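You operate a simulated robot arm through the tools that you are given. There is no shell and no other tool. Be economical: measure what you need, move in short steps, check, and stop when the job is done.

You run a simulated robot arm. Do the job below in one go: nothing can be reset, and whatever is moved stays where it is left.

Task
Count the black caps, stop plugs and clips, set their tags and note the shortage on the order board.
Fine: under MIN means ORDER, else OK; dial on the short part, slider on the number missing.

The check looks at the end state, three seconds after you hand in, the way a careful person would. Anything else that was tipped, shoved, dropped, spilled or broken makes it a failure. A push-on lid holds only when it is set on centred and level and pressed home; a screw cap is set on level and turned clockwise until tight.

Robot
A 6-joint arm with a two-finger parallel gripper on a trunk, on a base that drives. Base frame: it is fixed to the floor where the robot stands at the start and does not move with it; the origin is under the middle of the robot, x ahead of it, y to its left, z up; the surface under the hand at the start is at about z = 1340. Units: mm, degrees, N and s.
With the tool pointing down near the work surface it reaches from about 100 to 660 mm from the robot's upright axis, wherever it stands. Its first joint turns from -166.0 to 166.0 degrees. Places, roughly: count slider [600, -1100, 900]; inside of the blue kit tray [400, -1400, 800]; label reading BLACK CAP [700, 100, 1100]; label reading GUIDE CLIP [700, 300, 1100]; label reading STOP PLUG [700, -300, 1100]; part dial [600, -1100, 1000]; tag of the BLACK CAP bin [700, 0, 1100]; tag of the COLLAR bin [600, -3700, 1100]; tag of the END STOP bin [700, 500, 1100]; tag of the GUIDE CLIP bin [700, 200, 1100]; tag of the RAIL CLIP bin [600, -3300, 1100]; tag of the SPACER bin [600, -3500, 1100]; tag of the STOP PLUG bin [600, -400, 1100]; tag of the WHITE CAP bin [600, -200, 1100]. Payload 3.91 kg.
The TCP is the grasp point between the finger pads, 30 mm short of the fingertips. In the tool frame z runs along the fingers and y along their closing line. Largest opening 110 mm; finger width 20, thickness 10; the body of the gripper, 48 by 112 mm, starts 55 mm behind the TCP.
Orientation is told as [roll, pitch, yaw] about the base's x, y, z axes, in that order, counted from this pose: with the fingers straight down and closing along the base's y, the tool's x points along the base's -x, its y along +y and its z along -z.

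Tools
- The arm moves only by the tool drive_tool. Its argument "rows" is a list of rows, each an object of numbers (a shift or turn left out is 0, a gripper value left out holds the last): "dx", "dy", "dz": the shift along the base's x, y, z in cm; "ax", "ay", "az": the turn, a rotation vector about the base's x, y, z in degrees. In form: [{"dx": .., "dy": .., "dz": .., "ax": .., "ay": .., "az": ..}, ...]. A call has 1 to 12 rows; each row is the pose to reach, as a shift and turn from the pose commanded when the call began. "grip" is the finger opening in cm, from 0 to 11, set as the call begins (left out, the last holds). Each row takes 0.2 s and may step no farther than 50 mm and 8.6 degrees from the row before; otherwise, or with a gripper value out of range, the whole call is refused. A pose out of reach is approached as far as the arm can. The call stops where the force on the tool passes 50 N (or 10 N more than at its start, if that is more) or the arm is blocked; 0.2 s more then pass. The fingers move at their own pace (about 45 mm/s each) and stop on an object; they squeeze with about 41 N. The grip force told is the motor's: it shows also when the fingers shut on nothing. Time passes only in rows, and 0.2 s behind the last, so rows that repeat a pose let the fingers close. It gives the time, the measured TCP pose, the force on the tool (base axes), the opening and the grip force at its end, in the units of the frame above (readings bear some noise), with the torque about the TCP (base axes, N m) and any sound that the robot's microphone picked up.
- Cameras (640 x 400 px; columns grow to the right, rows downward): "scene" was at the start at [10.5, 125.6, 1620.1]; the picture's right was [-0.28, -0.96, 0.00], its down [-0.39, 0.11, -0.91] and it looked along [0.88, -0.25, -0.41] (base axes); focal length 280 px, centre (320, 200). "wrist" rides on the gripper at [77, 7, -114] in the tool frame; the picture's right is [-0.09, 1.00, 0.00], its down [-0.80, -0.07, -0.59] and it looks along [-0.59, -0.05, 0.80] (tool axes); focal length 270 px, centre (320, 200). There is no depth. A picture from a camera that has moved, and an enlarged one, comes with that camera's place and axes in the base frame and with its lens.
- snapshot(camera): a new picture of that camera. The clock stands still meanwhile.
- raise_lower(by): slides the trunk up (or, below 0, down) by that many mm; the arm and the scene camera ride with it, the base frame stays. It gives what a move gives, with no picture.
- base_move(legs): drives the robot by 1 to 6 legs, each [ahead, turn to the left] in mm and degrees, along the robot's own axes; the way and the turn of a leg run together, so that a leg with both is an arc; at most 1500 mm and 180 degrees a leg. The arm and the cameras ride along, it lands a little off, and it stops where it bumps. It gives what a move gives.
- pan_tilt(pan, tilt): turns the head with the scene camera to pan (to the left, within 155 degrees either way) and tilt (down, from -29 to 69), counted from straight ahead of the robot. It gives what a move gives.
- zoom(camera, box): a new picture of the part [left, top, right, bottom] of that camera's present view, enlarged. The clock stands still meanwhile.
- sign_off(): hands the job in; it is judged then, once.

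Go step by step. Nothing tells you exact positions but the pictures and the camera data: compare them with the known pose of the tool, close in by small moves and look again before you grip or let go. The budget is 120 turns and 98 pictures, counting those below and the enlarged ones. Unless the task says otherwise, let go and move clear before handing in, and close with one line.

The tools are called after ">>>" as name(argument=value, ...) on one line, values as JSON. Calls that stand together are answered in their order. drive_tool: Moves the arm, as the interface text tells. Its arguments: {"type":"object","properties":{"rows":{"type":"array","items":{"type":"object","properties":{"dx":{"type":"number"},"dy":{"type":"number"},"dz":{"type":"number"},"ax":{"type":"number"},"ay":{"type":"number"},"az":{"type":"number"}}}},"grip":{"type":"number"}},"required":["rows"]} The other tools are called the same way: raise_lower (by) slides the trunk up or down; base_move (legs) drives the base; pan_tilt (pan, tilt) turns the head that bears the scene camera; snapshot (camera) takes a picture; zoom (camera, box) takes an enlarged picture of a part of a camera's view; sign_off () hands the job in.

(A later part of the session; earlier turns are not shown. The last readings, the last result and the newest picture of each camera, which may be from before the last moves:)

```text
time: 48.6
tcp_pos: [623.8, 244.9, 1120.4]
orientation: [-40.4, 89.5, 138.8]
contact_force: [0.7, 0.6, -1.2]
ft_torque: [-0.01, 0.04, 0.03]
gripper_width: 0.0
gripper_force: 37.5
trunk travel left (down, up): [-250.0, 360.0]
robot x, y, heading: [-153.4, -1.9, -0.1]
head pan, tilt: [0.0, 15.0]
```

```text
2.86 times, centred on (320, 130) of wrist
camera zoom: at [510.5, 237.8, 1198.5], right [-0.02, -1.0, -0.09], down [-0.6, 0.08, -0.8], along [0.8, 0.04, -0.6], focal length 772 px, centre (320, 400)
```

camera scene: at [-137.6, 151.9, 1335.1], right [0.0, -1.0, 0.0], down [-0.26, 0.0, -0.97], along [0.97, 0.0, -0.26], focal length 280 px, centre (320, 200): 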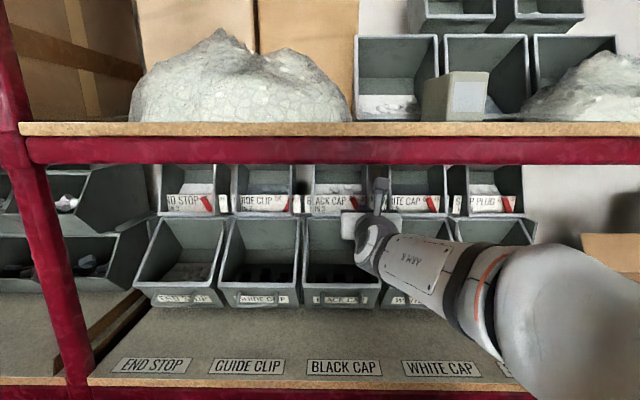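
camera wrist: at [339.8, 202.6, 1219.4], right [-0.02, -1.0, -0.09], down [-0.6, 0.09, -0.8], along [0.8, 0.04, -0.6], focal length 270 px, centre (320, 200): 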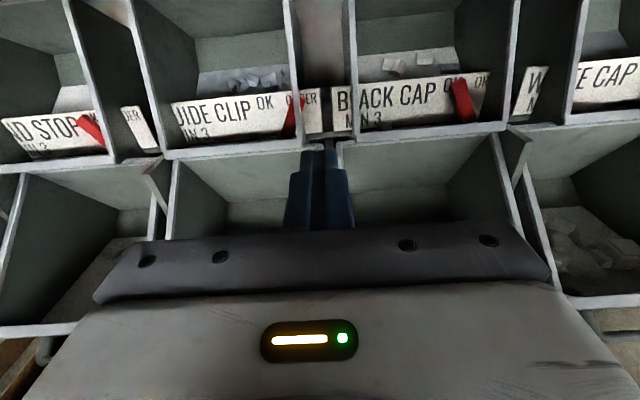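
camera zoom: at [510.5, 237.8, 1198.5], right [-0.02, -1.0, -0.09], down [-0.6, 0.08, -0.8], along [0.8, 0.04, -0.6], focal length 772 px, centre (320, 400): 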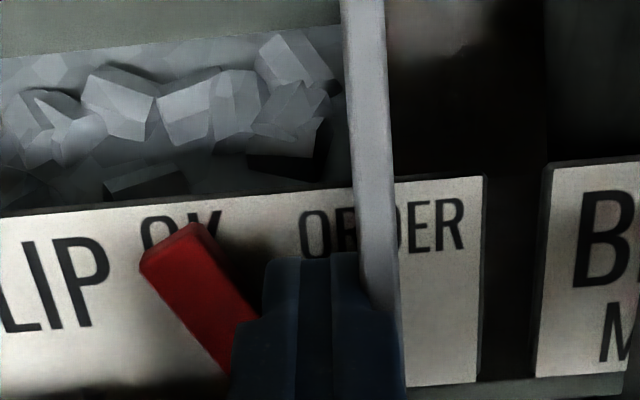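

The pointer snapped over to OK, like the other OK tags. I withdraw and check the tag row.

>>> drive_tool(rows=[{"dx": -2}, {"dx": -5}, {"dx": -9}, {"dx": -13}, {"dx": -17}])

>>> snapshot(camera="wrist")

```text
time: 49.8
tcp_pos: [453.4, 247.4, 1120.8]
orientation: [-43.3, 89.6, 135.8]
contact_force: [-0.8, -1.2, 0.4]
ft_torque: [0.02, 0.02, 0.01]
gripper_width: 0.1
gripper_force: 37.6
trunk travel left (down, up): [-250.0, 360.0]
robot x, y, heading: [-156.8, 5.2, -0.3]
head pan, tilt: [0.0, 15.0]
```

```text
60 pictures are left
camera wrist: at [338.8, 238.6, 1198.9], right [-0.02, -1.0, -0.09], down [-0.6, 0.08, -0.8], along [0.8, 0.04, -0.6], focal length 270 px, centre (320, 200)
```

wrist: 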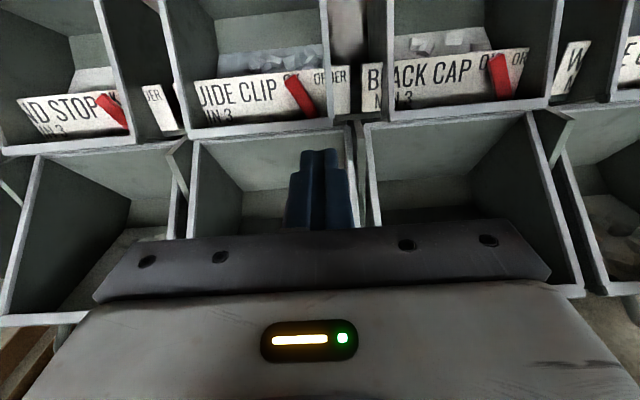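

Guide clip shows OK. Next I bring the hand to centre, back into the aisle and shift the robot about 520 mm to the right, for the stop plug bin.

>>> drive_tool(rows=[{"dx": -2, "dy": -5}, {"dx": -4, "dy": -9.5}, {"dx": -4, "dy": -14}, {"dx": -4, "dy": -18}])

>>> base_move(legs=[[-180, 0], [0, -90], [520, 0], [0, 90]])

>>> snapshot(camera="scene")

```text
refused: row 1 steps farther than a row can; nothing moved
```

```text
time: 61.7
tcp_pos: [250.8, -246.9, 1121.0]
orientation: [-44.6, 89.6, 136.4]
contact_force: [0.0, -1.0, -0.6]
ft_torque: [-0.03, 0.02, 0.01]
gripper_width: 0.0
gripper_force: 37.4
trunk travel left (down, up): [-250.0, 360.0]
robot x, y, heading: [-344.9, -523.6, 1.8]
head pan, tilt: [0.0, 15.0]
```

```text
59 pictures are left
camera scene: at [-334.0, -372.2, 1335.1], right [0.03, -1.0, 0.0], down [-0.26, -0.01, -0.97], along [0.97, 0.02, -0.26], focal length 280 px, centre (320, 200)
```

scene: 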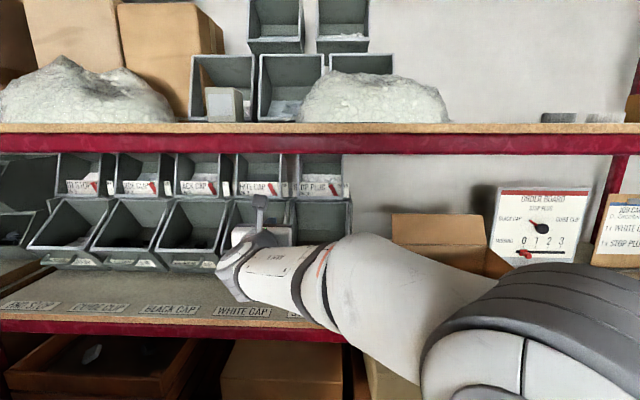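

Order board and a second sheet are in sight on the right; I zoom on them before going in.

>>> zoom(camera="scene", box=[480, 180, 608, 260])

>>> zoom(camera="scene", box=[580, 180, 640, 270])

>>> base_move(legs=[[180, -1.5]])

>>> drive_tool(rows=[{"dz": -3}, {"dz": -5}, {"dz": -5, "ay": 7}, {"dz": -5, "ay": 14}, {"dz": -5, "ay": 21}, {"dz": -5, "ay": 28}, {"dz": -5, "ay": 35}])

>>> snapshot(camera="wrist")

```text
5.00 times, centred on (544, 220) of scene
camera zoom: at [-334.0, -372.2, 1335.1], right [0.03, -1.0, 0.0], down [-0.26, -0.01, -0.97], along [0.97, 0.02, -0.26], focal length 1399 px, centre (-800, 100)
```

zoom: 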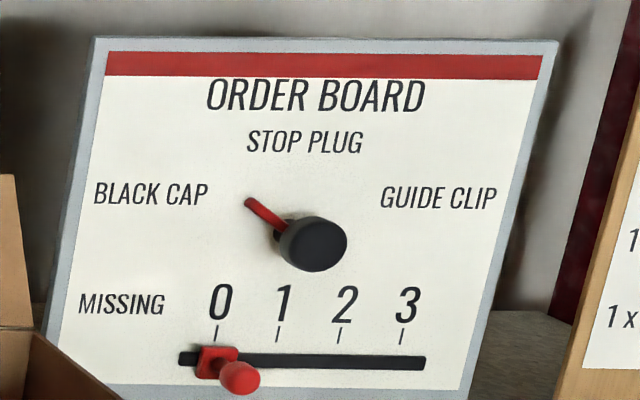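

```text
4.44 times, centred on (610, 225) of scene
camera zoom: at [-334.0, -372.2, 1335.1], right [0.03, -1.0, 0.0], down [-0.26, -0.01, -0.97], along [0.97, 0.02, -0.26], focal length 1244 px, centre (-969, 89)
```

zoom: 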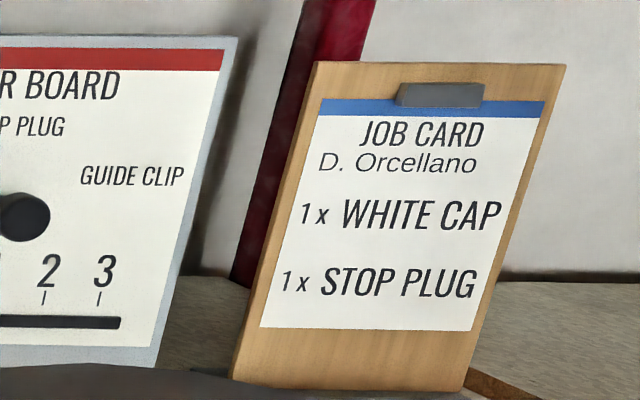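

```text
time: 63.2
tcp_pos: [440.4, -264.9, 1121.9]
orientation: [-44.2, 89.6, 135.3]
contact_force: [0.3, -1.4, 0.1]
ft_torque: [0.03, 0.0, -0.01]
gripper_width: 0.0
gripper_force: 38.4
trunk travel left (down, up): [-250.0, 360.0]
robot x, y, heading: [-161.7, -518.7, -0.8]
head pan, tilt: [0.0, 15.0]
```

```text
time: 64.8
tcp_pos: [440.1, -264.8, 1071.5]
orientation: [0.3, 54.6, 179.5]
contact_force: [-0.8, -0.4, -0.2]
ft_torque: [0.0, 0.0, 0.0]
gripper_width: 0.0
gripper_force: 37.4
trunk travel left (down, up): [-250.0, 360.0]
robot x, y, heading: [-165.2, -518.5, -0.5]
head pan, tilt: [0.0, 15.0]
```

```text
56 pictures are left
camera wrist: at [392.0, -272.5, 1200.4], right [-0.06, -1.0, -0.07], down [-0.95, 0.08, -0.31], along [0.31, 0.05, -0.95], focal length 270 px, centre (320, 200)
```

wrist: 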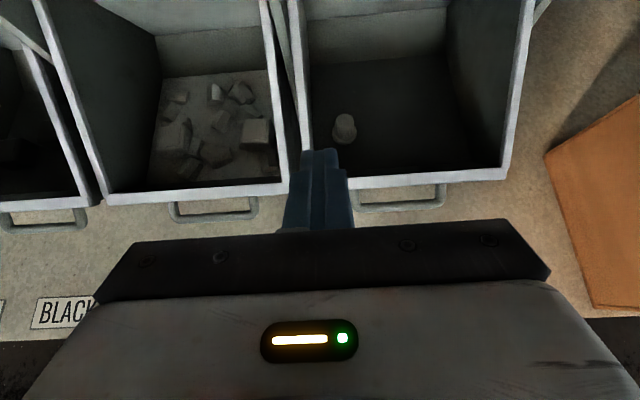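

One stop plug is visible. I zoom to check the rest of this bin, and look at the neighbouring white cap bin for strays.

>>> zoom(camera="wrist", box=[288, 40, 544, 200])

>>> zoom(camera="wrist", box=[100, 50, 300, 200])

>>> pan_tilt(pan=-50, tilt=30)

>>> snapshot(camera="scene")

```text
2.50 times, centred on (416, 120) of wrist
camera zoom: at [392.0, -272.5, 1200.4], right [-0.06, -1.0, -0.07], down [-0.95, 0.08, -0.31], along [0.31, 0.05, -0.95], focal length 676 px, centre (80, 400)
```

zoom: 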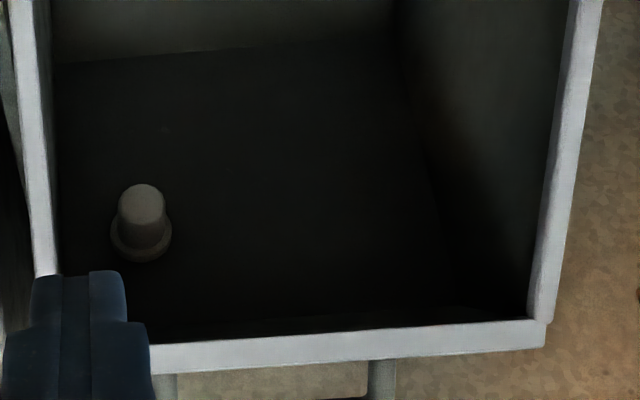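

```text
2.67 times, centred on (200, 125) of wrist
camera zoom: at [392.0, -272.5, 1200.4], right [-0.06, -1.0, -0.07], down [-0.95, 0.08, -0.31], along [0.31, 0.05, -0.95], focal length 721 px, centre (640, 400)
```

zoom: 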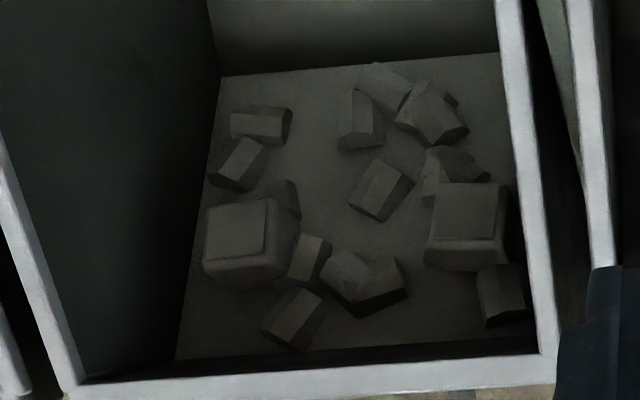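

```text
time: 66.0
tcp_pos: [440.2, -265.1, 1069.7]
orientation: [0.2, 54.6, 179.5]
contact_force: [-0.5, 0.0, -0.3]
ft_torque: [-0.02, 0.0, -0.03]
gripper_width: 0.0
gripper_force: 37.1
trunk travel left (down, up): [-250.0, 360.0]
robot x, y, heading: [-161.9, -515.9, -0.7]
head pan, tilt: [-50.0, 30.0]
```

```text
53 pictures are left
camera scene: at [-182.8, -437.2, 1310.9], right [-0.77, -0.64, 0.0], down [-0.32, 0.39, -0.87], along [0.55, -0.67, -0.5], focal length 280 px, centre (320, 200)
```

scene: 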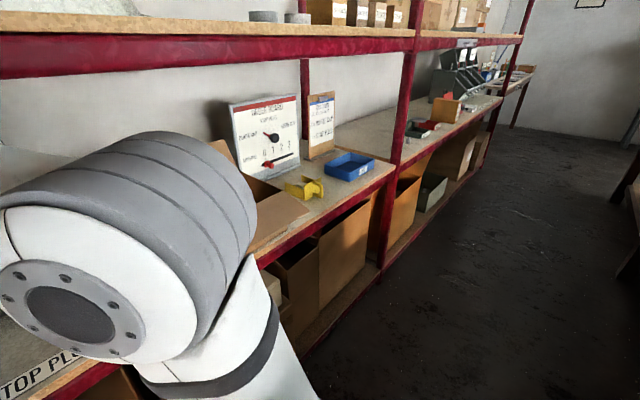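

One stop plug is in the bin. The blue tray by the job card may hold picked parts, so I zoom on it.

>>> zoom(camera="scene", box=[220, 80, 400, 210])

>>> zoom(camera="scene", box=[270, 140, 390, 205])

```text
3.08 times, centred on (310, 145) of scene
camera zoom: at [-182.8, -437.2, 1310.9], right [-0.77, -0.64, 0.0], down [-0.32, 0.39, -0.87], along [0.55, -0.67, -0.5], focal length 861 px, centre (351, 369)
```

zoom: 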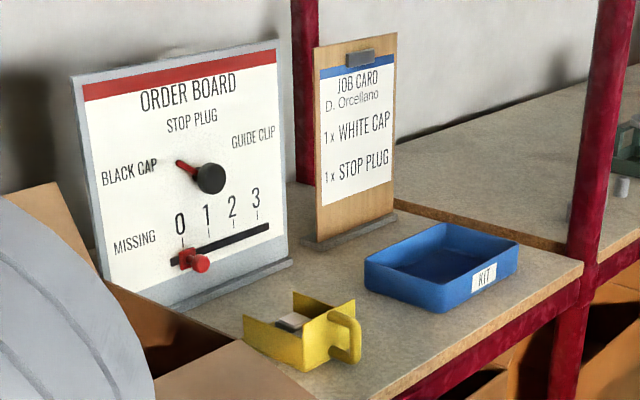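

```text
5.33 times, centred on (330, 172) of scene
camera zoom: at [-182.8, -437.2, 1310.9], right [-0.77, -0.64, 0.0], down [-0.32, 0.39, -0.87], along [0.55, -0.67, -0.5], focal length 1492 px, centre (267, 347)
```

zoom: 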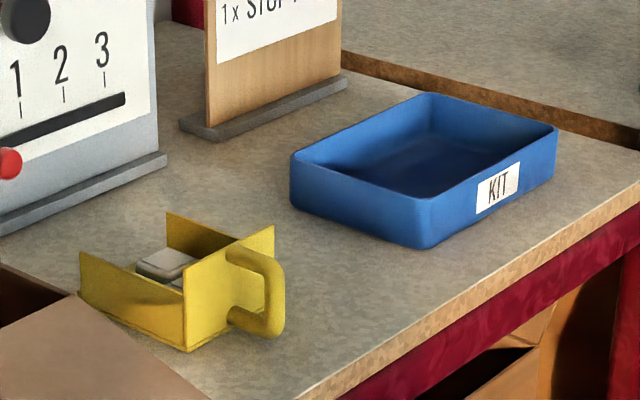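

The tray looks empty and the yellow scoop holds a white cap; I'll look again from near. Now I level the hand to handle the stop plug tag.

>>> drive_tool(rows=[{"ay": -7}, {"ay": -14}, {"ay": -21, "dy": -2}, {"ay": -28, "dy": -5}, {"ay": -35, "dy": -8}, {"ay": -35, "dy": -10, "dz": 4}])

>>> snapshot(camera="wrist")

```text
time: 67.4
tcp_pos: [440.0, -364.1, 1109.7]
orientation: [-41.3, 89.5, 138.1]
contact_force: [0.7, 0.1, -1.4]
ft_torque: [-0.02, 0.0, -0.02]
gripper_width: 0.0
gripper_force: 37.5
trunk travel left (down, up): [-250.0, 360.0]
robot x, y, heading: [-162.3, -517.8, -0.5]
head pan, tilt: [-50.0, 30.0]
```

```text
50 pictures are left
camera wrist: at [326.5, -372.0, 1189.1], right [-0.01, -1.0, -0.09], down [-0.6, 0.08, -0.8], along [0.8, 0.05, -0.6], focal length 270 px, centre (320, 200)
```

wrist: 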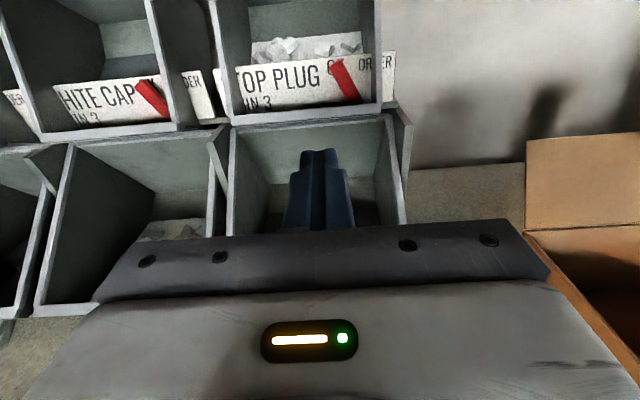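

The stop plug pointer leans left (OK), pivot near y = -405. I enter left of it and push it to the right.

>>> drive_tool(rows=[{"dy": 0.7, "dz": 1.1}, {"dx": 4, "dy": 0.7, "dz": 1.1}, {"dx": 8, "dy": 0.7, "dz": 1.1}, {"dx": 12, "dy": 0.7, "dz": 1.1}, {"dx": 15, "dy": 0.7, "dz": 1.1}, {"dx": 17, "dy": 0.7, "dz": 1.1}, {"dx": 18.4, "dy": 0.7, "dz": 1.1}])

>>> zoom(camera="wrist", box=[208, 60, 432, 200])

```text
time: 69.0
tcp_pos: [626.3, -358.1, 1121.4]
orientation: [-36.9, 89.5, 142.5]
contact_force: [-0.1, 0.3, 0.6]
ft_torque: [0.01, 0.02, 0.01]
gripper_width: 0.0
gripper_force: 37.7
trunk travel left (down, up): [-250.0, 360.0]
robot x, y, heading: [-164.8, -518.8, -0.7]
head pan, tilt: [-50.0, 30.0]
```

```text
2.86 times, centred on (320, 130) of wrist
camera zoom: at [512.8, -366.4, 1199.5], right [-0.01, -1.0, -0.09], down [-0.6, 0.08, -0.8], along [0.8, 0.05, -0.6], focal length 772 px, centre (320, 400)
```

zoom: 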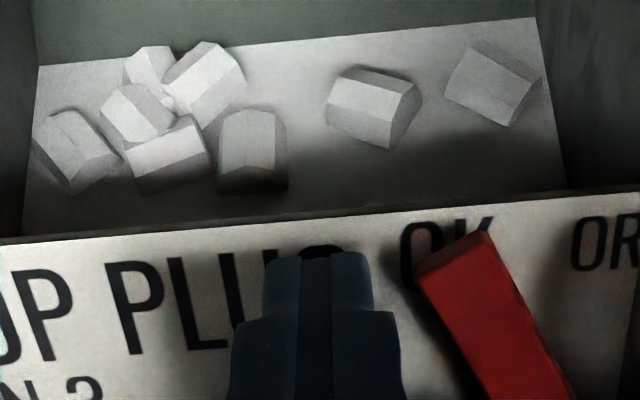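

Fingers stand left of the pointer, in depth like before. I push right 44 mm.

>>> drive_tool(rows=[{"dy": -0.7}, {"dy": -1.4}, {"dy": -2.0}, {"dy": -2.6}, {"dy": -3.2}, {"dy": -3.8}, {"dy": -4.4}])

>>> zoom(camera="wrist", box=[208, 60, 432, 200])

```text
time: 70.6
tcp_pos: [626.3, -402.0, 1123.1]
orientation: [-40.7, 89.5, 138.6]
contact_force: [0.8, 0.3, 1.0]
ft_torque: [0.03, -0.01, 0.02]
gripper_width: 0.1
gripper_force: 37.9
trunk travel left (down, up): [-250.0, 360.0]
robot x, y, heading: [-162.8, -520.6, -0.5]
head pan, tilt: [-50.0, 30.0]
```

```text
2.86 times, centred on (320, 130) of wrist
camera zoom: at [512.2, -409.8, 1201.1], right [-0.01, -1.0, -0.09], down [-0.6, 0.08, -0.8], along [0.8, 0.05, -0.6], focal length 772 px, centre (320, 400)
```

zoom: 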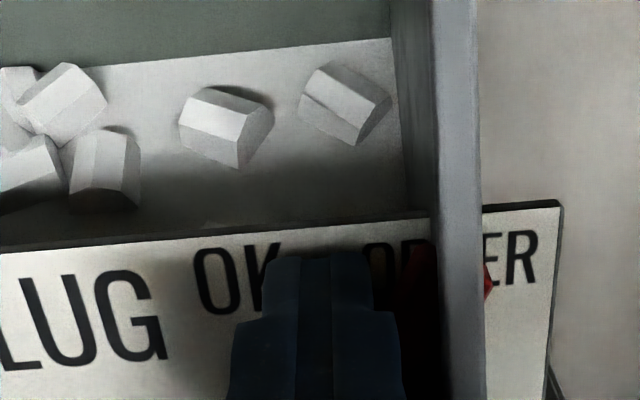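

It flipped to ORDER. I withdraw and verify.

>>> drive_tool(rows=[{"dx": -2, "dy": 0.3}, {"dx": -5, "dy": 0.3}, {"dx": -9, "dy": 0.3}, {"dx": -13, "dy": 0.3}, {"dx": -17, "dy": 0.3}, {"dx": -20, "dy": 0.3}])

>>> snapshot(camera="wrist")

```text
time: 72.0
tcp_pos: [423.3, -397.2, 1123.1]
orientation: [-45.0, 89.5, 134.2]
contact_force: [-0.6, -0.7, -0.9]
ft_torque: [-0.02, 0.01, 0.01]
gripper_width: 0.2
gripper_force: 37.8
trunk travel left (down, up): [-250.0, 360.0]
robot x, y, heading: [-164.0, -520.1, -0.7]
head pan, tilt: [-50.0, 30.0]
```

```text
47 pictures are left
camera wrist: at [310.5, -405.2, 1201.4], right [-0.01, -1.0, -0.09], down [-0.6, 0.08, -0.8], along [0.8, 0.05, -0.6], focal length 270 px, centre (320, 200)
```

wrist: 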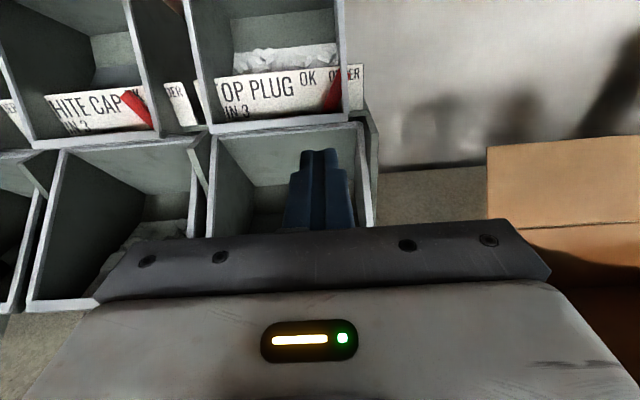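

Stop plug shows ORDER. Now I drive along to the order board at y ≈ -1100.

>>> base_move(legs=[[-190, 0], [0, -90], [670, 0], [0, 90.7]])

>>> pan_tilt(pan=0, tilt=30)

>>> snapshot(camera="wrist")

>>> snapshot(camera="scene")

```text
time: 84.4
tcp_pos: [232.3, -1071.9, 1122.4]
orientation: [-43.5, 89.5, 134.2]
contact_force: [-0.7, 0.2, -0.3]
ft_torque: [0.02, 0.0, 0.02]
gripper_width: 0.4
gripper_force: 38.0
trunk travel left (down, up): [-250.0, 360.0]
robot x, y, heading: [-361.3, -1186.4, -2.6]
head pan, tilt: [-50.0, 30.0]
```

```text
time: 85.6
tcp_pos: [231.6, -1071.6, 1122.8]
orientation: [-43.5, 89.4, 134.1]
contact_force: [-0.7, -0.6, -0.1]
ft_torque: [0.02, 0.02, 0.04]
gripper_width: 0.0
gripper_force: 37.7
trunk travel left (down, up): [-250.0, 360.0]
robot x, y, heading: [-358.1, -1187.5, -2.8]
head pan, tilt: [0.0, 30.0]
```

```text
46 pictures are left
camera wrist: at [117.8, -1076.1, 1201.5], right [-0.04, -0.99, -0.09], down [-0.6, 0.1, -0.8], along [0.8, 0.02, -0.6], focal length 270 px, centre (320, 200)
```

wrist: 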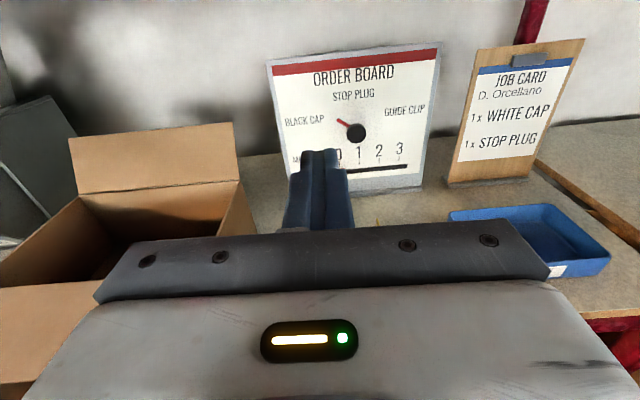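

```text
45 pictures are left
camera scene: at [-340.9, -1037.7, 1310.9], right [-0.05, -1.0, 0.0], down [-0.5, 0.02, -0.87], along [0.86, -0.04, -0.5], focal length 280 px, centre (320, 200)
```

scene: 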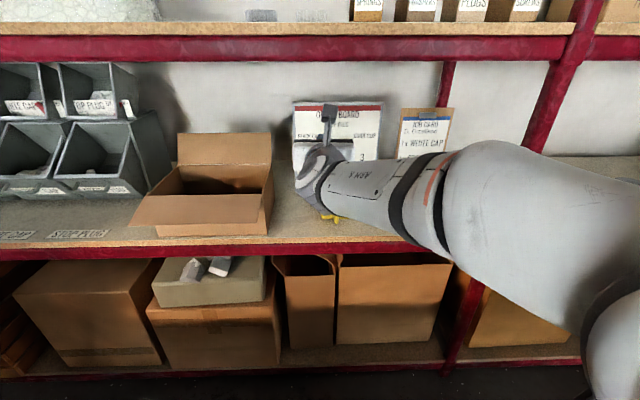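

The board stands at x ≈ 655 with the dial knob near (634, -1151, 975) and the slider slot at z ≈ 875; the yellow scoop stands in front of it. I straighten the yaw, shift right and lower a bit to see it all.

>>> drive_tool(rows=[{"dy": -4, "az": 1.2}, {"dy": -7.8, "az": 2.5}])

>>> raise_lower(by=-80)

>>> base_move(legs=[[150, 2.5]])

>>> snapshot(camera="wrist")

>>> snapshot(camera="scene")

```text
time: 86.2
tcp_pos: [232.9, -1149.7, 1121.6]
orientation: [-40.7, 89.5, 139.3]
contact_force: [-1.6, 0.1, 0.5]
ft_torque: [-0.02, 0.01, -0.03]
gripper_width: 0.0
gripper_force: 37.9
trunk travel left (down, up): [-250.0, 360.0]
robot x, y, heading: [-362.6, -1184.7, -2.8]
head pan, tilt: [0.0, 30.0]
```

```text
time: 87.3
tcp_pos: [233.6, -1149.3, 1043.2]
orientation: [-43.5, 89.4, 136.7]
contact_force: [-0.3, -0.6, -0.6]
ft_torque: [-0.01, 0.04, 0.01]
gripper_width: 0.2
gripper_force: 37.0
trunk travel left (down, up): [-170.0, 440.0]
robot x, y, heading: [-361.7, -1187.4, -2.9]
head pan, tilt: [0.0, 30.0]
```

```text
time: 88.7
tcp_pos: [380.6, -1130.7, 1042.7]
orientation: [-45.6, 89.5, 136.8]
contact_force: [-0.6, 0.2, 0.2]
ft_torque: [0.0, 0.06, 0.01]
gripper_width: 0.0
gripper_force: 37.5
trunk travel left (down, up): [-170.0, 440.0]
robot x, y, heading: [-211.4, -1190.6, -0.5]
head pan, tilt: [0.0, 30.0]
```

```text
44 pictures are left
camera wrist: at [267.8, -1144.2, 1120.7], right [0.04, -0.99, -0.09], down [-0.6, 0.05, -0.8], along [0.8, 0.09, -0.6], focal length 270 px, centre (320, 200)
```

wrist: 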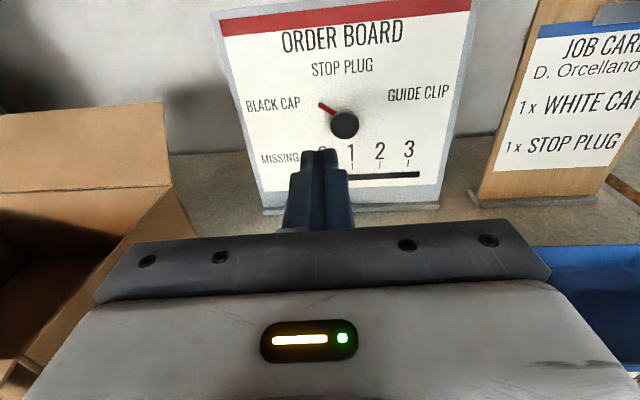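

```text
43 pictures are left
camera scene: at [-196.9, -1043.6, 1230.9], right [-0.01, -1.0, 0.0], down [-0.5, 0.0, -0.87], along [0.87, -0.01, -0.5], focal length 280 px, centre (320, 200)
```

scene: 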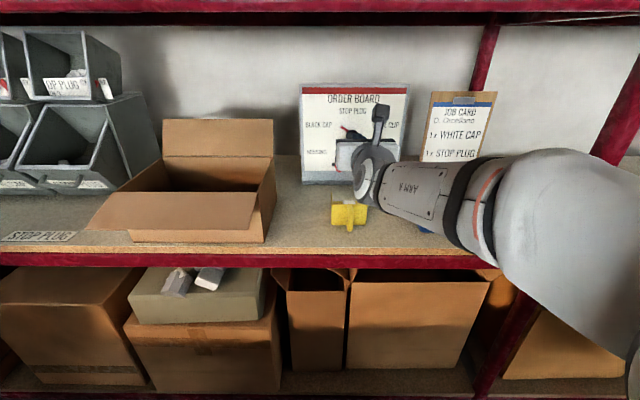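

Knob confirmed near (634, -1150, 978). I open to 7 cm, straighten yaw, roll -15° to clear the red pointer, and approach to x = 540.

>>> drive_tool(rows=[{"dy": -1.9, "dz": -2, "az": -2.4}, {"dx": 3, "dy": -1.9, "dz": -4.5, "az": -2.4, "ax": -5}, {"dx": 7, "dy": -1.9, "dz": -6.5, "az": -2.4, "ax": -10}, {"dx": 11, "dy": -1.9, "dz": -6.5, "az": -2.4, "ax": -15}, {"dx": 15, "dy": -1.9, "dz": -6.5, "az": -2.4, "ax": -15}], grip=7)

>>> snapshot(camera="wrist")

```text
time: 89.9
tcp_pos: [529.6, -1140.3, 978.9]
orientation: [86.9, 75.2, -93.8]
contact_force: [-0.5, 0.0, 0.6]
ft_torque: [0.0, 0.04, 0.0]
gripper_width: 69.9
gripper_force: 0.0
out of reach, approached as far as the arm can: row 3, 4, 5
trunk travel left (down, up): [-170.0, 440.0]
robot x, y, heading: [-212.1, -1193.8, -0.5]
head pan, tilt: [0.0, 30.0]
```

```text
42 pictures are left
camera wrist: at [418.0, -1127.4, 1057.5], right [-0.01, -0.99, 0.17], down [-0.61, -0.13, -0.78], along [0.79, -0.11, -0.6], focal length 270 px, centre (320, 200)
```

wrist: 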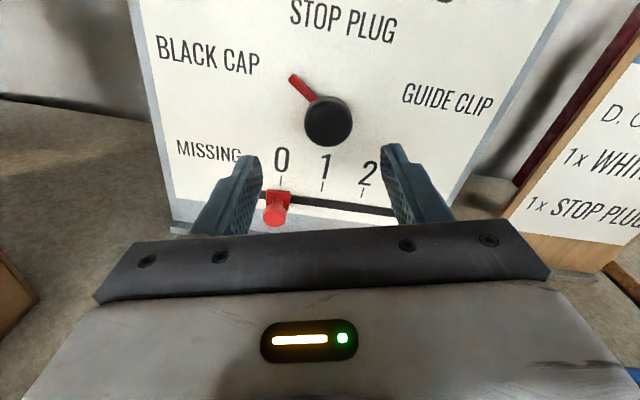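

The roll limit is near -15°. I ease the roll back to about -8° and check the position before closing in.

>>> drive_tool(rows=[{"ax": 3.5}, {"ax": 7}, {"ax": 7, "dx": 2}, {"ax": 7, "dx": 2}])

```text
time: 90.9
tcp_pos: [550.7, -1139.1, 980.0]
orientation: [83.9, 82.2, -96.7]
contact_force: [0.0, -0.1, 0.3]
ft_torque: [0.02, 0.0, 0.03]
gripper_width: 69.7
gripper_force: 0.0
trunk travel left (down, up): [-170.0, 440.0]
robot x, y, heading: [-210.2, -1194.0, -0.5]
head pan, tilt: [0.0, 30.0]
```

Now I centre on the knob (11 mm right) and move in to x ≈ 612.

>>> drive_tool(rows=[{"dy": -1.1, "dz": -0.2}, {"dy": -1.1, "dz": -0.2, "dx": 2}, {"dy": -1.1, "dz": -0.2, "dx": 4}, {"dy": -1.1, "dz": -0.2, "dx": 4}])

>>> snapshot(camera="wrist")

```text
time: 91.9
tcp_pos: [593.3, -1142.3, 980.0]
orientation: [83.9, 82.3, -96.8]
contact_force: [0.3, -0.4, -0.3]
ft_torque: [0.02, 0.01, 0.0]
gripper_width: 70.2
gripper_force: 0.1
out of reach, approached as far as the arm can: row 1, 2, 3, 4
trunk travel left (down, up): [-170.0, 440.0]
robot x, y, heading: [-210.4, -1192.0, -0.7]
head pan, tilt: [0.0, 30.0]
```

```text
41 pictures are left
camera wrist: at [479.2, -1139.2, 1059.3], right [-0.01, -1.0, 0.05], down [-0.61, -0.03, -0.79], along [0.8, -0.04, -0.61], focal length 270 px, centre (320, 200)
```

wrist: 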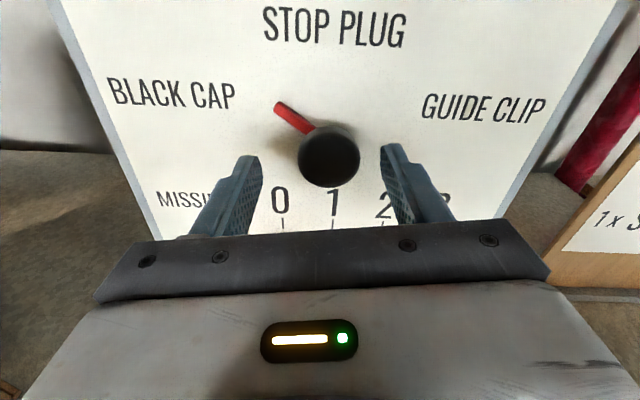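

The limit comes with the negative roll; I roll back to 0° and re-centre, still clear of the pointer.

>>> drive_tool(rows=[{"ax": 4}, {"ax": 8}, {"ax": 8, "dy": -0.5, "dz": -0.2}, {"ax": 8, "dy": -0.8, "dz": -0.2}, {"ax": 8, "dy": -0.8, "dz": -0.2}])

>>> snapshot(camera="wrist")

```text
time: 93.1
tcp_pos: [591.8, -1140.7, 981.7]
orientation: [-22.2, 89.1, 157.3]
contact_force: [-0.1, 0.0, 0.3]
ft_torque: [0.01, -0.02, -0.02]
gripper_width: 70.1
gripper_force: 0.1
out of reach, approached as far as the arm can: row 3, 4, 5
trunk travel left (down, up): [-170.0, 440.0]
robot x, y, heading: [-210.8, -1193.6, -0.2]
head pan, tilt: [0.0, 30.0]
```

```text
40 pictures are left
camera wrist: at [478.1, -1148.7, 1060.4], right [-0.01, -1.0, -0.09], down [-0.6, 0.08, -0.79], along [0.8, 0.05, -0.6], focal length 270 px, centre (320, 200)
```

wrist: 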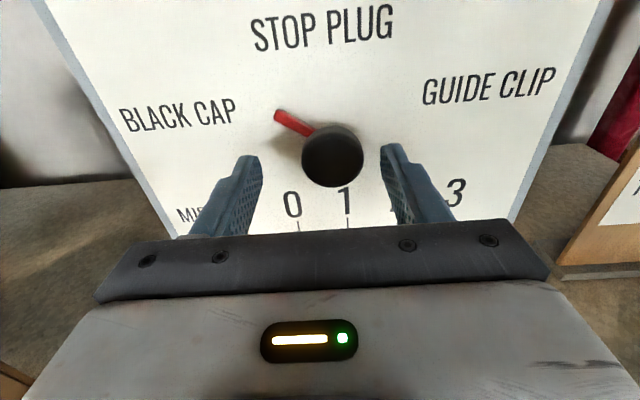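

The arm cannot go further right from here, so I retract the hand and shift the base about 130 mm to the right.

>>> drive_tool(rows=[{"dx": -4.5}, {"dx": -9}, {"dx": -13.5}, {"dx": -18}, {"dx": -21}])

>>> base_move(legs=[[-170, 0], [0, -90], [135, 0], [0, 90], [150, 0]])

```text
time: 94.3
tcp_pos: [380.3, -1141.8, 981.2]
orientation: [-31.7, 89.3, 148.3]
contact_force: [-0.3, -0.1, 0.9]
ft_torque: [0.02, -0.03, 0.0]
gripper_width: 70.1
gripper_force: 0.1
out of reach, approached as far as the arm can: row 1, 2
trunk travel left (down, up): [-170.0, 440.0]
robot x, y, heading: [-210.6, -1194.1, -0.8]
head pan, tilt: [0.0, 30.0]
```

```text
time: 105.4
tcp_pos: [358.9, -1265.8, 980.6]
orientation: [-25.8, 89.1, 155.1]
contact_force: [-0.2, 0.0, -0.3]
ft_torque: [-0.01, -0.01, -0.03]
gripper_width: 70.2
gripper_force: 0.0
trunk travel left (down, up): [-170.0, 440.0]
robot x, y, heading: [-232.7, -1322.9, 1.1]
head pan, tilt: [0.0, 30.0]
```

Base is now at y ≈ -1323. I move the hand left in front of the knob.

>>> drive_tool(rows=[{"dy": 4}, {"dy": 8, "dx": 2}, {"dy": 11.4, "dx": 5}, {"dy": 11.4, "dx": 9.5}, {"dy": 11.4, "dx": 14}, {"dy": 11.4, "dx": 18}, {"dy": 11.4, "dx": 21}])

>>> snapshot(camera="wrist")

```text
time: 107.0
tcp_pos: [568.4, -1150.8, 979.3]
orientation: [-24.9, 89.2, 156.0]
contact_force: [0.3, -0.5, 0.3]
ft_torque: [-0.02, 0.01, 0.0]
gripper_width: 70.0
gripper_force: 0.0
trunk travel left (down, up): [-170.0, 440.0]
robot x, y, heading: [-232.5, -1324.3, 1.0]
head pan, tilt: [0.0, 30.0]
```

```text
39 pictures are left
camera wrist: at [455.2, -1162.9, 1057.9], right [0.01, -1.0, -0.09], down [-0.61, 0.07, -0.79], along [0.8, 0.07, -0.6], focal length 270 px, centre (320, 200)
```

wrist: 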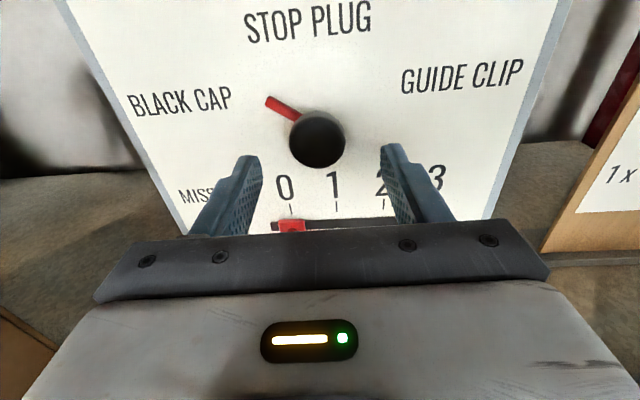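

Centred on the knob. I roll -8° for pointer clearance and advance 44 mm.

>>> drive_tool(rows=[{"ax": -4, "dz": 0.1}, {"ax": -8, "dz": 0.1, "dx": 1}, {"ax": -8, "dz": 0.1, "dx": 2}, {"ax": -8, "dz": 0.1, "dx": 3}, {"ax": -8, "dz": 0.1, "dx": 4}, {"ax": -8, "dz": 0.1, "dx": 4.4}])

>>> snapshot(camera="wrist")

```text
time: 108.4
tcp_pos: [611.7, -1151.1, 981.2]
orientation: [84.1, 82.3, -95.1]
contact_force: [0.7, 0.2, -0.6]
ft_torque: [0.01, -0.02, 0.01]
gripper_width: 69.7
gripper_force: 0.0
trunk travel left (down, up): [-170.0, 440.0]
robot x, y, heading: [-231.6, -1326.3, 1.0]
head pan, tilt: [0.0, 30.0]
```

```text
38 pictures are left
camera wrist: at [498.9, -1151.2, 1060.7], right [0.01, -1.0, 0.05], down [-0.6, -0.05, -0.79], along [0.8, -0.02, -0.6], focal length 270 px, centre (320, 200)
```

wrist: 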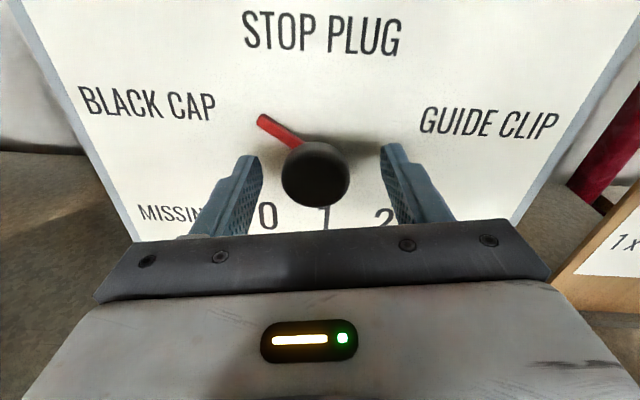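

Knob front face is at x ≈ 632; I go 5 mm deeper and close on it.

>>> drive_tool(rows=[{"dx": 0.3}, {"dx": 0.5}, {"dx": 0.5}])

>>> drive_tool(rows=[{}, {}, {}, {}], grip=3.4)

>>> snapshot(camera="wrist")

```text
time: 109.2
tcp_pos: [617.8, -1150.7, 981.4]
orientation: [84.0, 82.3, -95.0]
contact_force: [0.3, 0.5, 0.2]
ft_torque: [0.02, 0.01, 0.02]
gripper_width: 70.0
gripper_force: 0.2
trunk travel left (down, up): [-170.0, 440.0]
robot x, y, heading: [-228.8, -1326.4, 1.1]
head pan, tilt: [0.0, 30.0]
```

```text
time: 110.2
tcp_pos: [618.2, -1148.6, 981.5]
orientation: [83.7, 82.2, -95.1]
contact_force: [3.4, 17.8, 2.3]
ft_torque: [0.13, 0.07, 0.72]
gripper_width: 39.3
gripper_force: 44.9
trunk travel left (down, up): [-170.0, 440.0]
robot x, y, heading: [-229.8, -1326.7, 1.1]
head pan, tilt: [0.0, 30.0]
```

```text
37 pictures are left
camera wrist: at [504.5, -1148.4, 1060.7], right [0.02, -1.0, 0.05], down [-0.61, -0.05, -0.79], along [0.8, -0.01, -0.61], focal length 270 px, centre (320, 200)
```

wrist: 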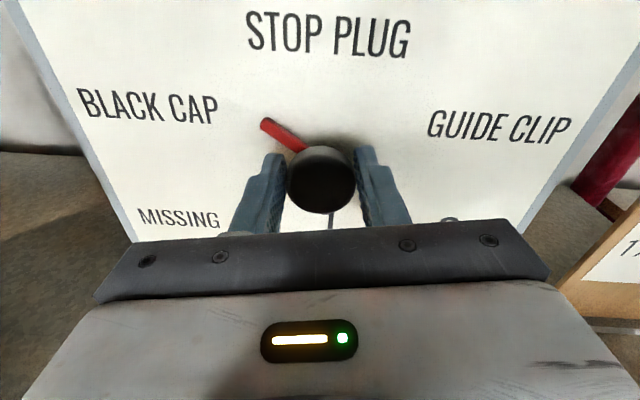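

Gripped (39 mm). I ease the side load by 3 mm and turn clockwise 32°, then look.

>>> drive_tool(rows=[{"dy": 0.3}, {"dy": 0.3, "ax": 7}, {"dy": 0.3, "ax": 14}, {"dy": 0.3, "ax": 21}, {"dy": 0.3, "ax": 28}, {"dy": 0.3, "ax": 35}])

>>> snapshot(camera="wrist")

```text
time: 111.6
tcp_pos: [617.8, -1150.7, 981.0]
orientation: [-89.3, 62.5, 91.4]
contact_force: [-12.0, -17.2, -11.1]
ft_torque: [-0.14, -0.63, -0.98]
gripper_width: 39.4
gripper_force: 45.1
trunk travel left (down, up): [-170.0, 440.0]
robot x, y, heading: [-228.7, -1328.3, 1.0]
head pan, tilt: [0.0, 30.0]
```

```text
36 pictures are left
camera wrist: at [504.5, -1197.2, 1046.7], right [0.01, -0.84, -0.54], down [-0.6, 0.42, -0.68], along [0.8, 0.33, -0.5], focal length 270 px, centre (320, 200)
```

wrist: 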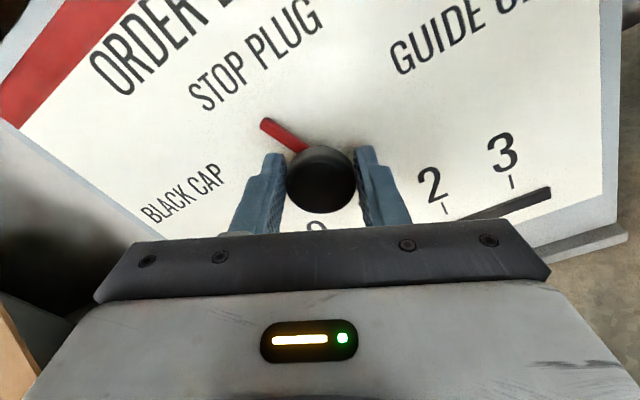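

The knob turns with the hand; the pointer is now about 19° left of straight up. I turn 19° more.

>>> drive_tool(rows=[{"dy": -0.2, "ax": 6}, {"dy": -0.2, "ax": 13}, {"dy": -0.2, "ax": 19}, {"dy": -0.2, "ax": 19}])

>>> snapshot(camera="wrist")

```text
time: 112.6
tcp_pos: [616.4, -1153.8, 979.5]
orientation: [-89.9, 43.5, 91.2]
contact_force: [-18.4, -27.5, -24.0]
ft_torque: [-0.22, 0.14, -1.06]
gripper_width: 39.3
gripper_force: 44.8
trunk travel left (down, up): [-170.0, 440.0]
robot x, y, heading: [-232.6, -1326.9, 0.9]
head pan, tilt: [0.0, 30.0]
```

```text
35 pictures are left
camera wrist: at [504.8, -1217.9, 1028.0], right [0.01, -0.62, -0.78], down [-0.61, 0.62, -0.5], along [0.8, 0.48, -0.37], focal length 270 px, centre (320, 200)
```

wrist: 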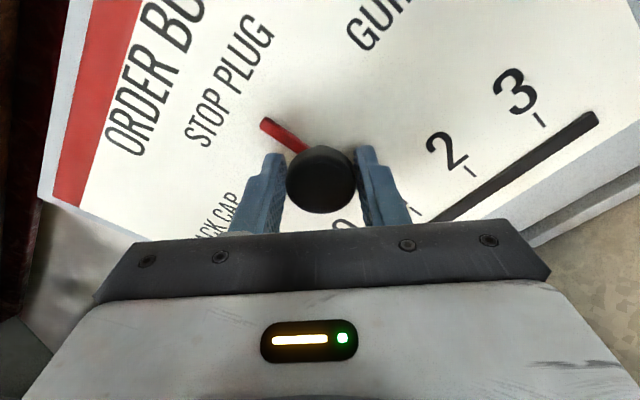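

The pointer now stands straight up at STOP PLUG. I open, withdraw, and check.

>>> drive_tool(rows=[{}, {}, {}, {}], grip=7)

>>> drive_tool(rows=[{"dx": -2}, {"dx": -5}, {"dx": -9}, {"dx": -13}, {"dx": -16}])

>>> drive_tool(rows=[{"ax": -7, "dz": 1}, {"ax": -14, "dz": 2}, {"ax": -21, "dz": 3}, {"ax": -28, "dz": 4}, {"ax": -35, "dz": 5}, {"ax": -42, "dz": 6}, {"ax": -46, "dz": 7}], grip=0)

>>> snapshot(camera="wrist")

```text
time: 113.6
tcp_pos: [618.6, -1150.2, 982.0]
orientation: [-90.3, 43.6, 90.8]
contact_force: [-0.5, 0.3, -0.4]
ft_torque: [0.02, -0.02, -0.02]
gripper_width: 70.0
gripper_force: 0.0
trunk travel left (down, up): [-170.0, 440.0]
robot x, y, heading: [-231.5, -1326.6, 0.7]
head pan, tilt: [0.0, 30.0]
```

```text
time: 114.8
tcp_pos: [455.1, -1151.7, 981.7]
orientation: [-90.3, 43.7, 91.0]
contact_force: [-0.6, 0.2, -1.2]
ft_torque: [0.01, -0.02, 0.04]
gripper_width: 70.0
gripper_force: 0.1
trunk travel left (down, up): [-170.0, 440.0]
robot x, y, heading: [-230.0, -1323.9, 1.1]
head pan, tilt: [0.0, 30.0]
```

```text
time: 116.4
tcp_pos: [457.4, -1149.0, 1051.0]
orientation: [-19.5, 89.3, 161.4]
contact_force: [0.4, 0.8, -0.9]
ft_torque: [0.0, -0.01, -0.01]
gripper_width: 0.1
gripper_force: 38.0
trunk travel left (down, up): [-170.0, 440.0]
robot x, y, heading: [-230.5, -1323.8, 1.0]
head pan, tilt: [0.0, 30.0]
```

```text
34 pictures are left
camera wrist: at [343.8, -1160.8, 1129.8], right [0.01, -1.0, -0.09], down [-0.6, 0.06, -0.79], along [0.8, 0.07, -0.6], focal length 270 px, centre (320, 200)
```

wrist: 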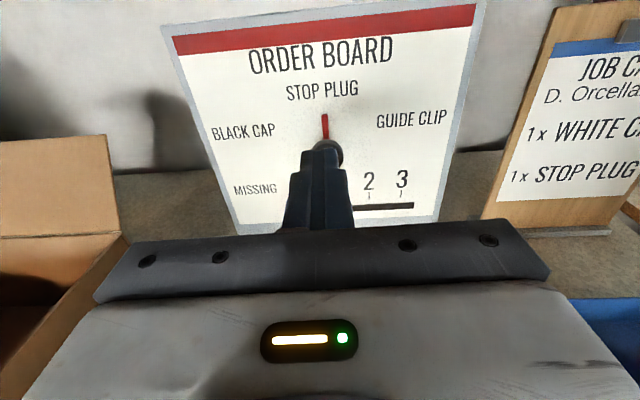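

The dial points at STOP PLUG and the board is undisturbed. For the slider (knob near y = -1115, z = 875; "2" at y ≈ -1205) I drive 80 mm closer, pitch the hand 35° down and look.

>>> base_move(legs=[[80, -0.5]])

>>> drive_tool(rows=[{"ay": 7, "dx": -1}, {"ay": 14, "dx": -2, "dy": 1}, {"ay": 21, "dx": -3, "dy": 2}, {"ay": 28, "dx": -3, "dy": 3}, {"ay": 35, "dx": -3, "dy": 3}, {"ay": 35, "dx": -3, "dy": 3, "dz": -4}, {"ay": 35, "dx": -3, "dy": 3, "dz": -8}], grip=5)

>>> snapshot(camera="wrist")

```text
time: 117.4
tcp_pos: [537.9, -1155.0, 1052.1]
orientation: [-26.5, 89.3, 154.0]
contact_force: [-0.6, 0.6, -0.3]
ft_torque: [0.02, 0.0, 0.0]
gripper_width: 0.0
gripper_force: 37.0
trunk travel left (down, up): [-170.0, 440.0]
robot x, y, heading: [-150.7, -1324.7, 0.6]
head pan, tilt: [0.0, 30.0]
```

```text
time: 119.0
tcp_pos: [510.2, -1123.6, 969.0]
orientation: [-0.9, 54.4, 179.5]
contact_force: [0.0, -0.4, 0.9]
ft_torque: [0.03, -0.02, 0.02]
gripper_width: 50.1
gripper_force: 0.0
trunk travel left (down, up): [-170.0, 440.0]
robot x, y, heading: [-154.0, -1325.5, 0.5]
head pan, tilt: [0.0, 30.0]
```

```text
33 pictures are left
camera wrist: at [462.0, -1133.0, 1098.6], right [-0.05, -1.0, -0.08], down [-0.95, 0.07, -0.3], along [0.31, 0.06, -0.95], focal length 270 px, centre (320, 200)
```

wrist: 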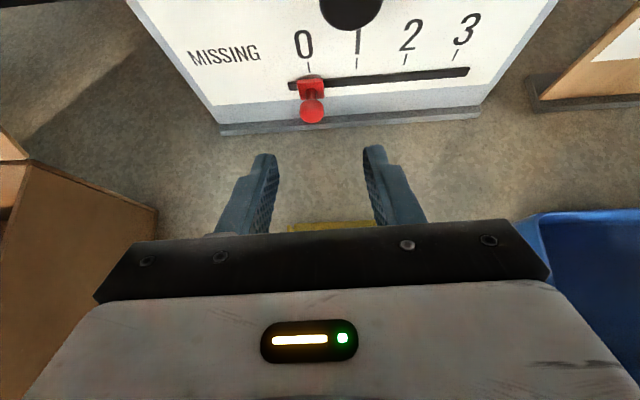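

Ball of the slider is near (631, -1115, 873). I approach along the finger direction with the fingers straddling it.

>>> drive_tool(rows=[{"dx": 2.5, "dy": 0.9, "dz": -2.4}, {"dx": 5, "dy": 0.9, "dz": -4.7}, {"dx": 7.5, "dy": 0.9, "dz": -6.6}, {"dx": 8.5, "dy": 0.9, "dz": -7.3}])

>>> snapshot(camera="wrist")

```text
time: 120.0
tcp_pos: [594.3, -1114.7, 896.4]
orientation: [-0.9, 54.2, 179.4]
contact_force: [-0.1, 0.6, 0.3]
ft_torque: [0.01, -0.03, 0.0]
gripper_width: 50.1
gripper_force: 0.1
trunk travel left (down, up): [-170.0, 440.0]
robot x, y, heading: [-150.4, -1324.7, 0.7]
head pan, tilt: [0.0, 30.0]
```

```text
32 pictures are left
camera wrist: at [546.0, -1124.8, 1027.0], right [-0.05, -1.0, -0.08], down [-0.95, 0.07, -0.3], along [0.31, 0.06, -0.95], focal length 270 px, centre (320, 200)
```

wrist: 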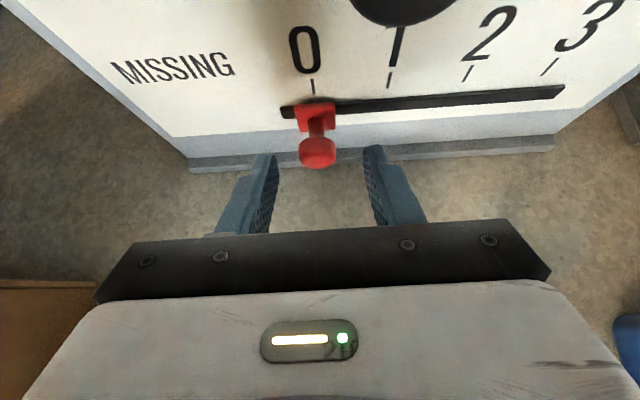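

I move in 13 mm more and close on the ball.

>>> drive_tool(rows=[{"dx": 0.7, "dz": -0.1}, {"dx": 1.3, "dz": -0.3}, {"dx": 1.3, "dz": -0.3}])

>>> drive_tool(rows=[{}, {}, {}, {}], grip=1.4)

>>> snapshot(camera="wrist")

```text
time: 120.8
tcp_pos: [605.6, -1115.5, 894.4]
orientation: [-0.8, 54.2, 179.6]
contact_force: [-0.3, 0.2, 0.9]
ft_torque: [0.01, -0.01, 0.0]
gripper_width: 50.3
gripper_force: 0.0
trunk travel left (down, up): [-170.0, 440.0]
robot x, y, heading: [-152.8, -1324.9, 0.7]
head pan, tilt: [0.0, 30.0]
```

```text
time: 121.8
tcp_pos: [605.3, -1113.7, 895.7]
orientation: [-0.9, 54.2, 179.5]
contact_force: [1.5, 2.2, 0.3]
ft_torque: [0.03, -0.18, 0.14]
gripper_width: 21.9
gripper_force: 45.1
trunk travel left (down, up): [-170.0, 440.0]
robot x, y, heading: [-154.2, -1324.2, 0.3]
head pan, tilt: [0.0, 30.0]
```

```text
31 pictures are left
camera wrist: at [557.7, -1124.2, 1024.3], right [-0.05, -1.0, -0.08], down [-0.95, 0.07, -0.3], along [0.31, 0.06, -0.95], focal length 270 px, centre (320, 200)
```

wrist: 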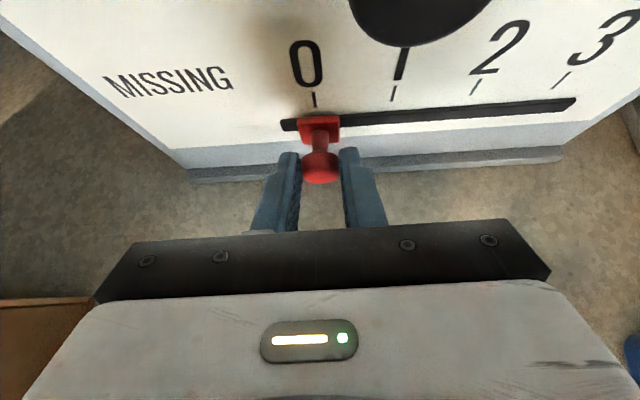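

Gripped. I slide right 84 mm in small steps and look.

>>> drive_tool(rows=[{"dy": -1.2}, {"dy": -2.4}, {"dy": -3.6}, {"dy": -4.8}, {"dy": -6}, {"dy": -7.2}, {"dy": -8.4}])

>>> snapshot(camera="wrist")

```text
time: 123.4
tcp_pos: [604.5, -1199.2, 894.5]
orientation: [-0.8, 54.3, 179.4]
contact_force: [-34.5, -0.8, -8.0]
ft_torque: [-0.02, 0.45, 0.14]
gripper_width: 21.9
gripper_force: 45.2
trunk travel left (down, up): [-170.0, 440.0]
robot x, y, heading: [-148.5, -1321.7, 0.9]
head pan, tilt: [0.0, 30.0]
```

```text
30 pictures are left
camera wrist: at [556.3, -1209.3, 1024.5], right [-0.05, -1.0, -0.08], down [-0.95, 0.07, -0.3], along [0.31, 0.06, -0.95], focal length 270 px, centre (320, 200)
```

wrist: 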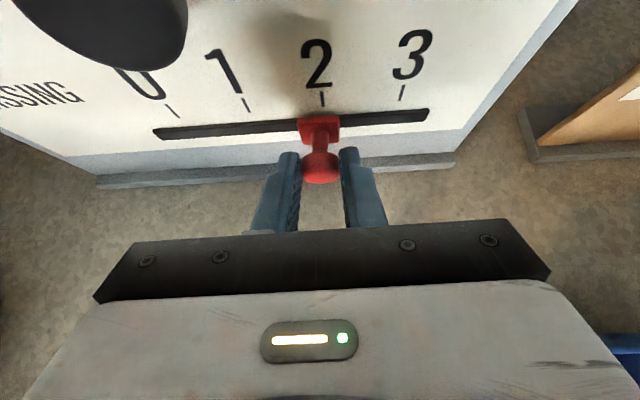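

Nearly at 2, about 4 mm short, with some press into the board; I ease off 3 mm and move 4 mm right.

>>> drive_tool(rows=[{"dx": -0.2}, {"dx": -0.3, "dy": -0.2}, {"dx": -0.3, "dy": -0.45}, {"dx": -0.3, "dy": -0.45}])

>>> zoom(camera="wrist", box=[200, 30, 456, 190])

```text
time: 124.4
tcp_pos: [603.0, -1203.0, 895.0]
orientation: [-0.7, 54.5, 179.4]
contact_force: [-8.2, 2.5, -7.6]
ft_torque: [0.06, -0.46, 0.15]
gripper_width: 22.2
gripper_force: 44.7
trunk travel left (down, up): [-170.0, 440.0]
robot x, y, heading: [-153.1, -1327.1, 0.7]
head pan, tilt: [0.0, 30.0]
```

```text
2.50 times, centred on (328, 110) of wrist
camera zoom: at [555.9, -1213.5, 1024.4], right [-0.05, -1.0, -0.08], down [-0.95, 0.07, -0.3], along [0.31, 0.06, -0.95], focal length 676 px, centre (300, 425)
```

zoom: 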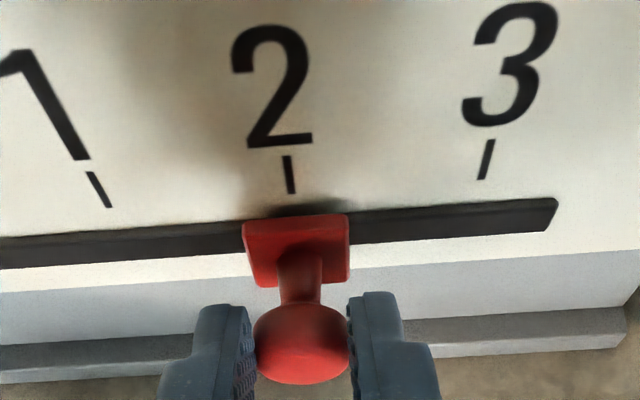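

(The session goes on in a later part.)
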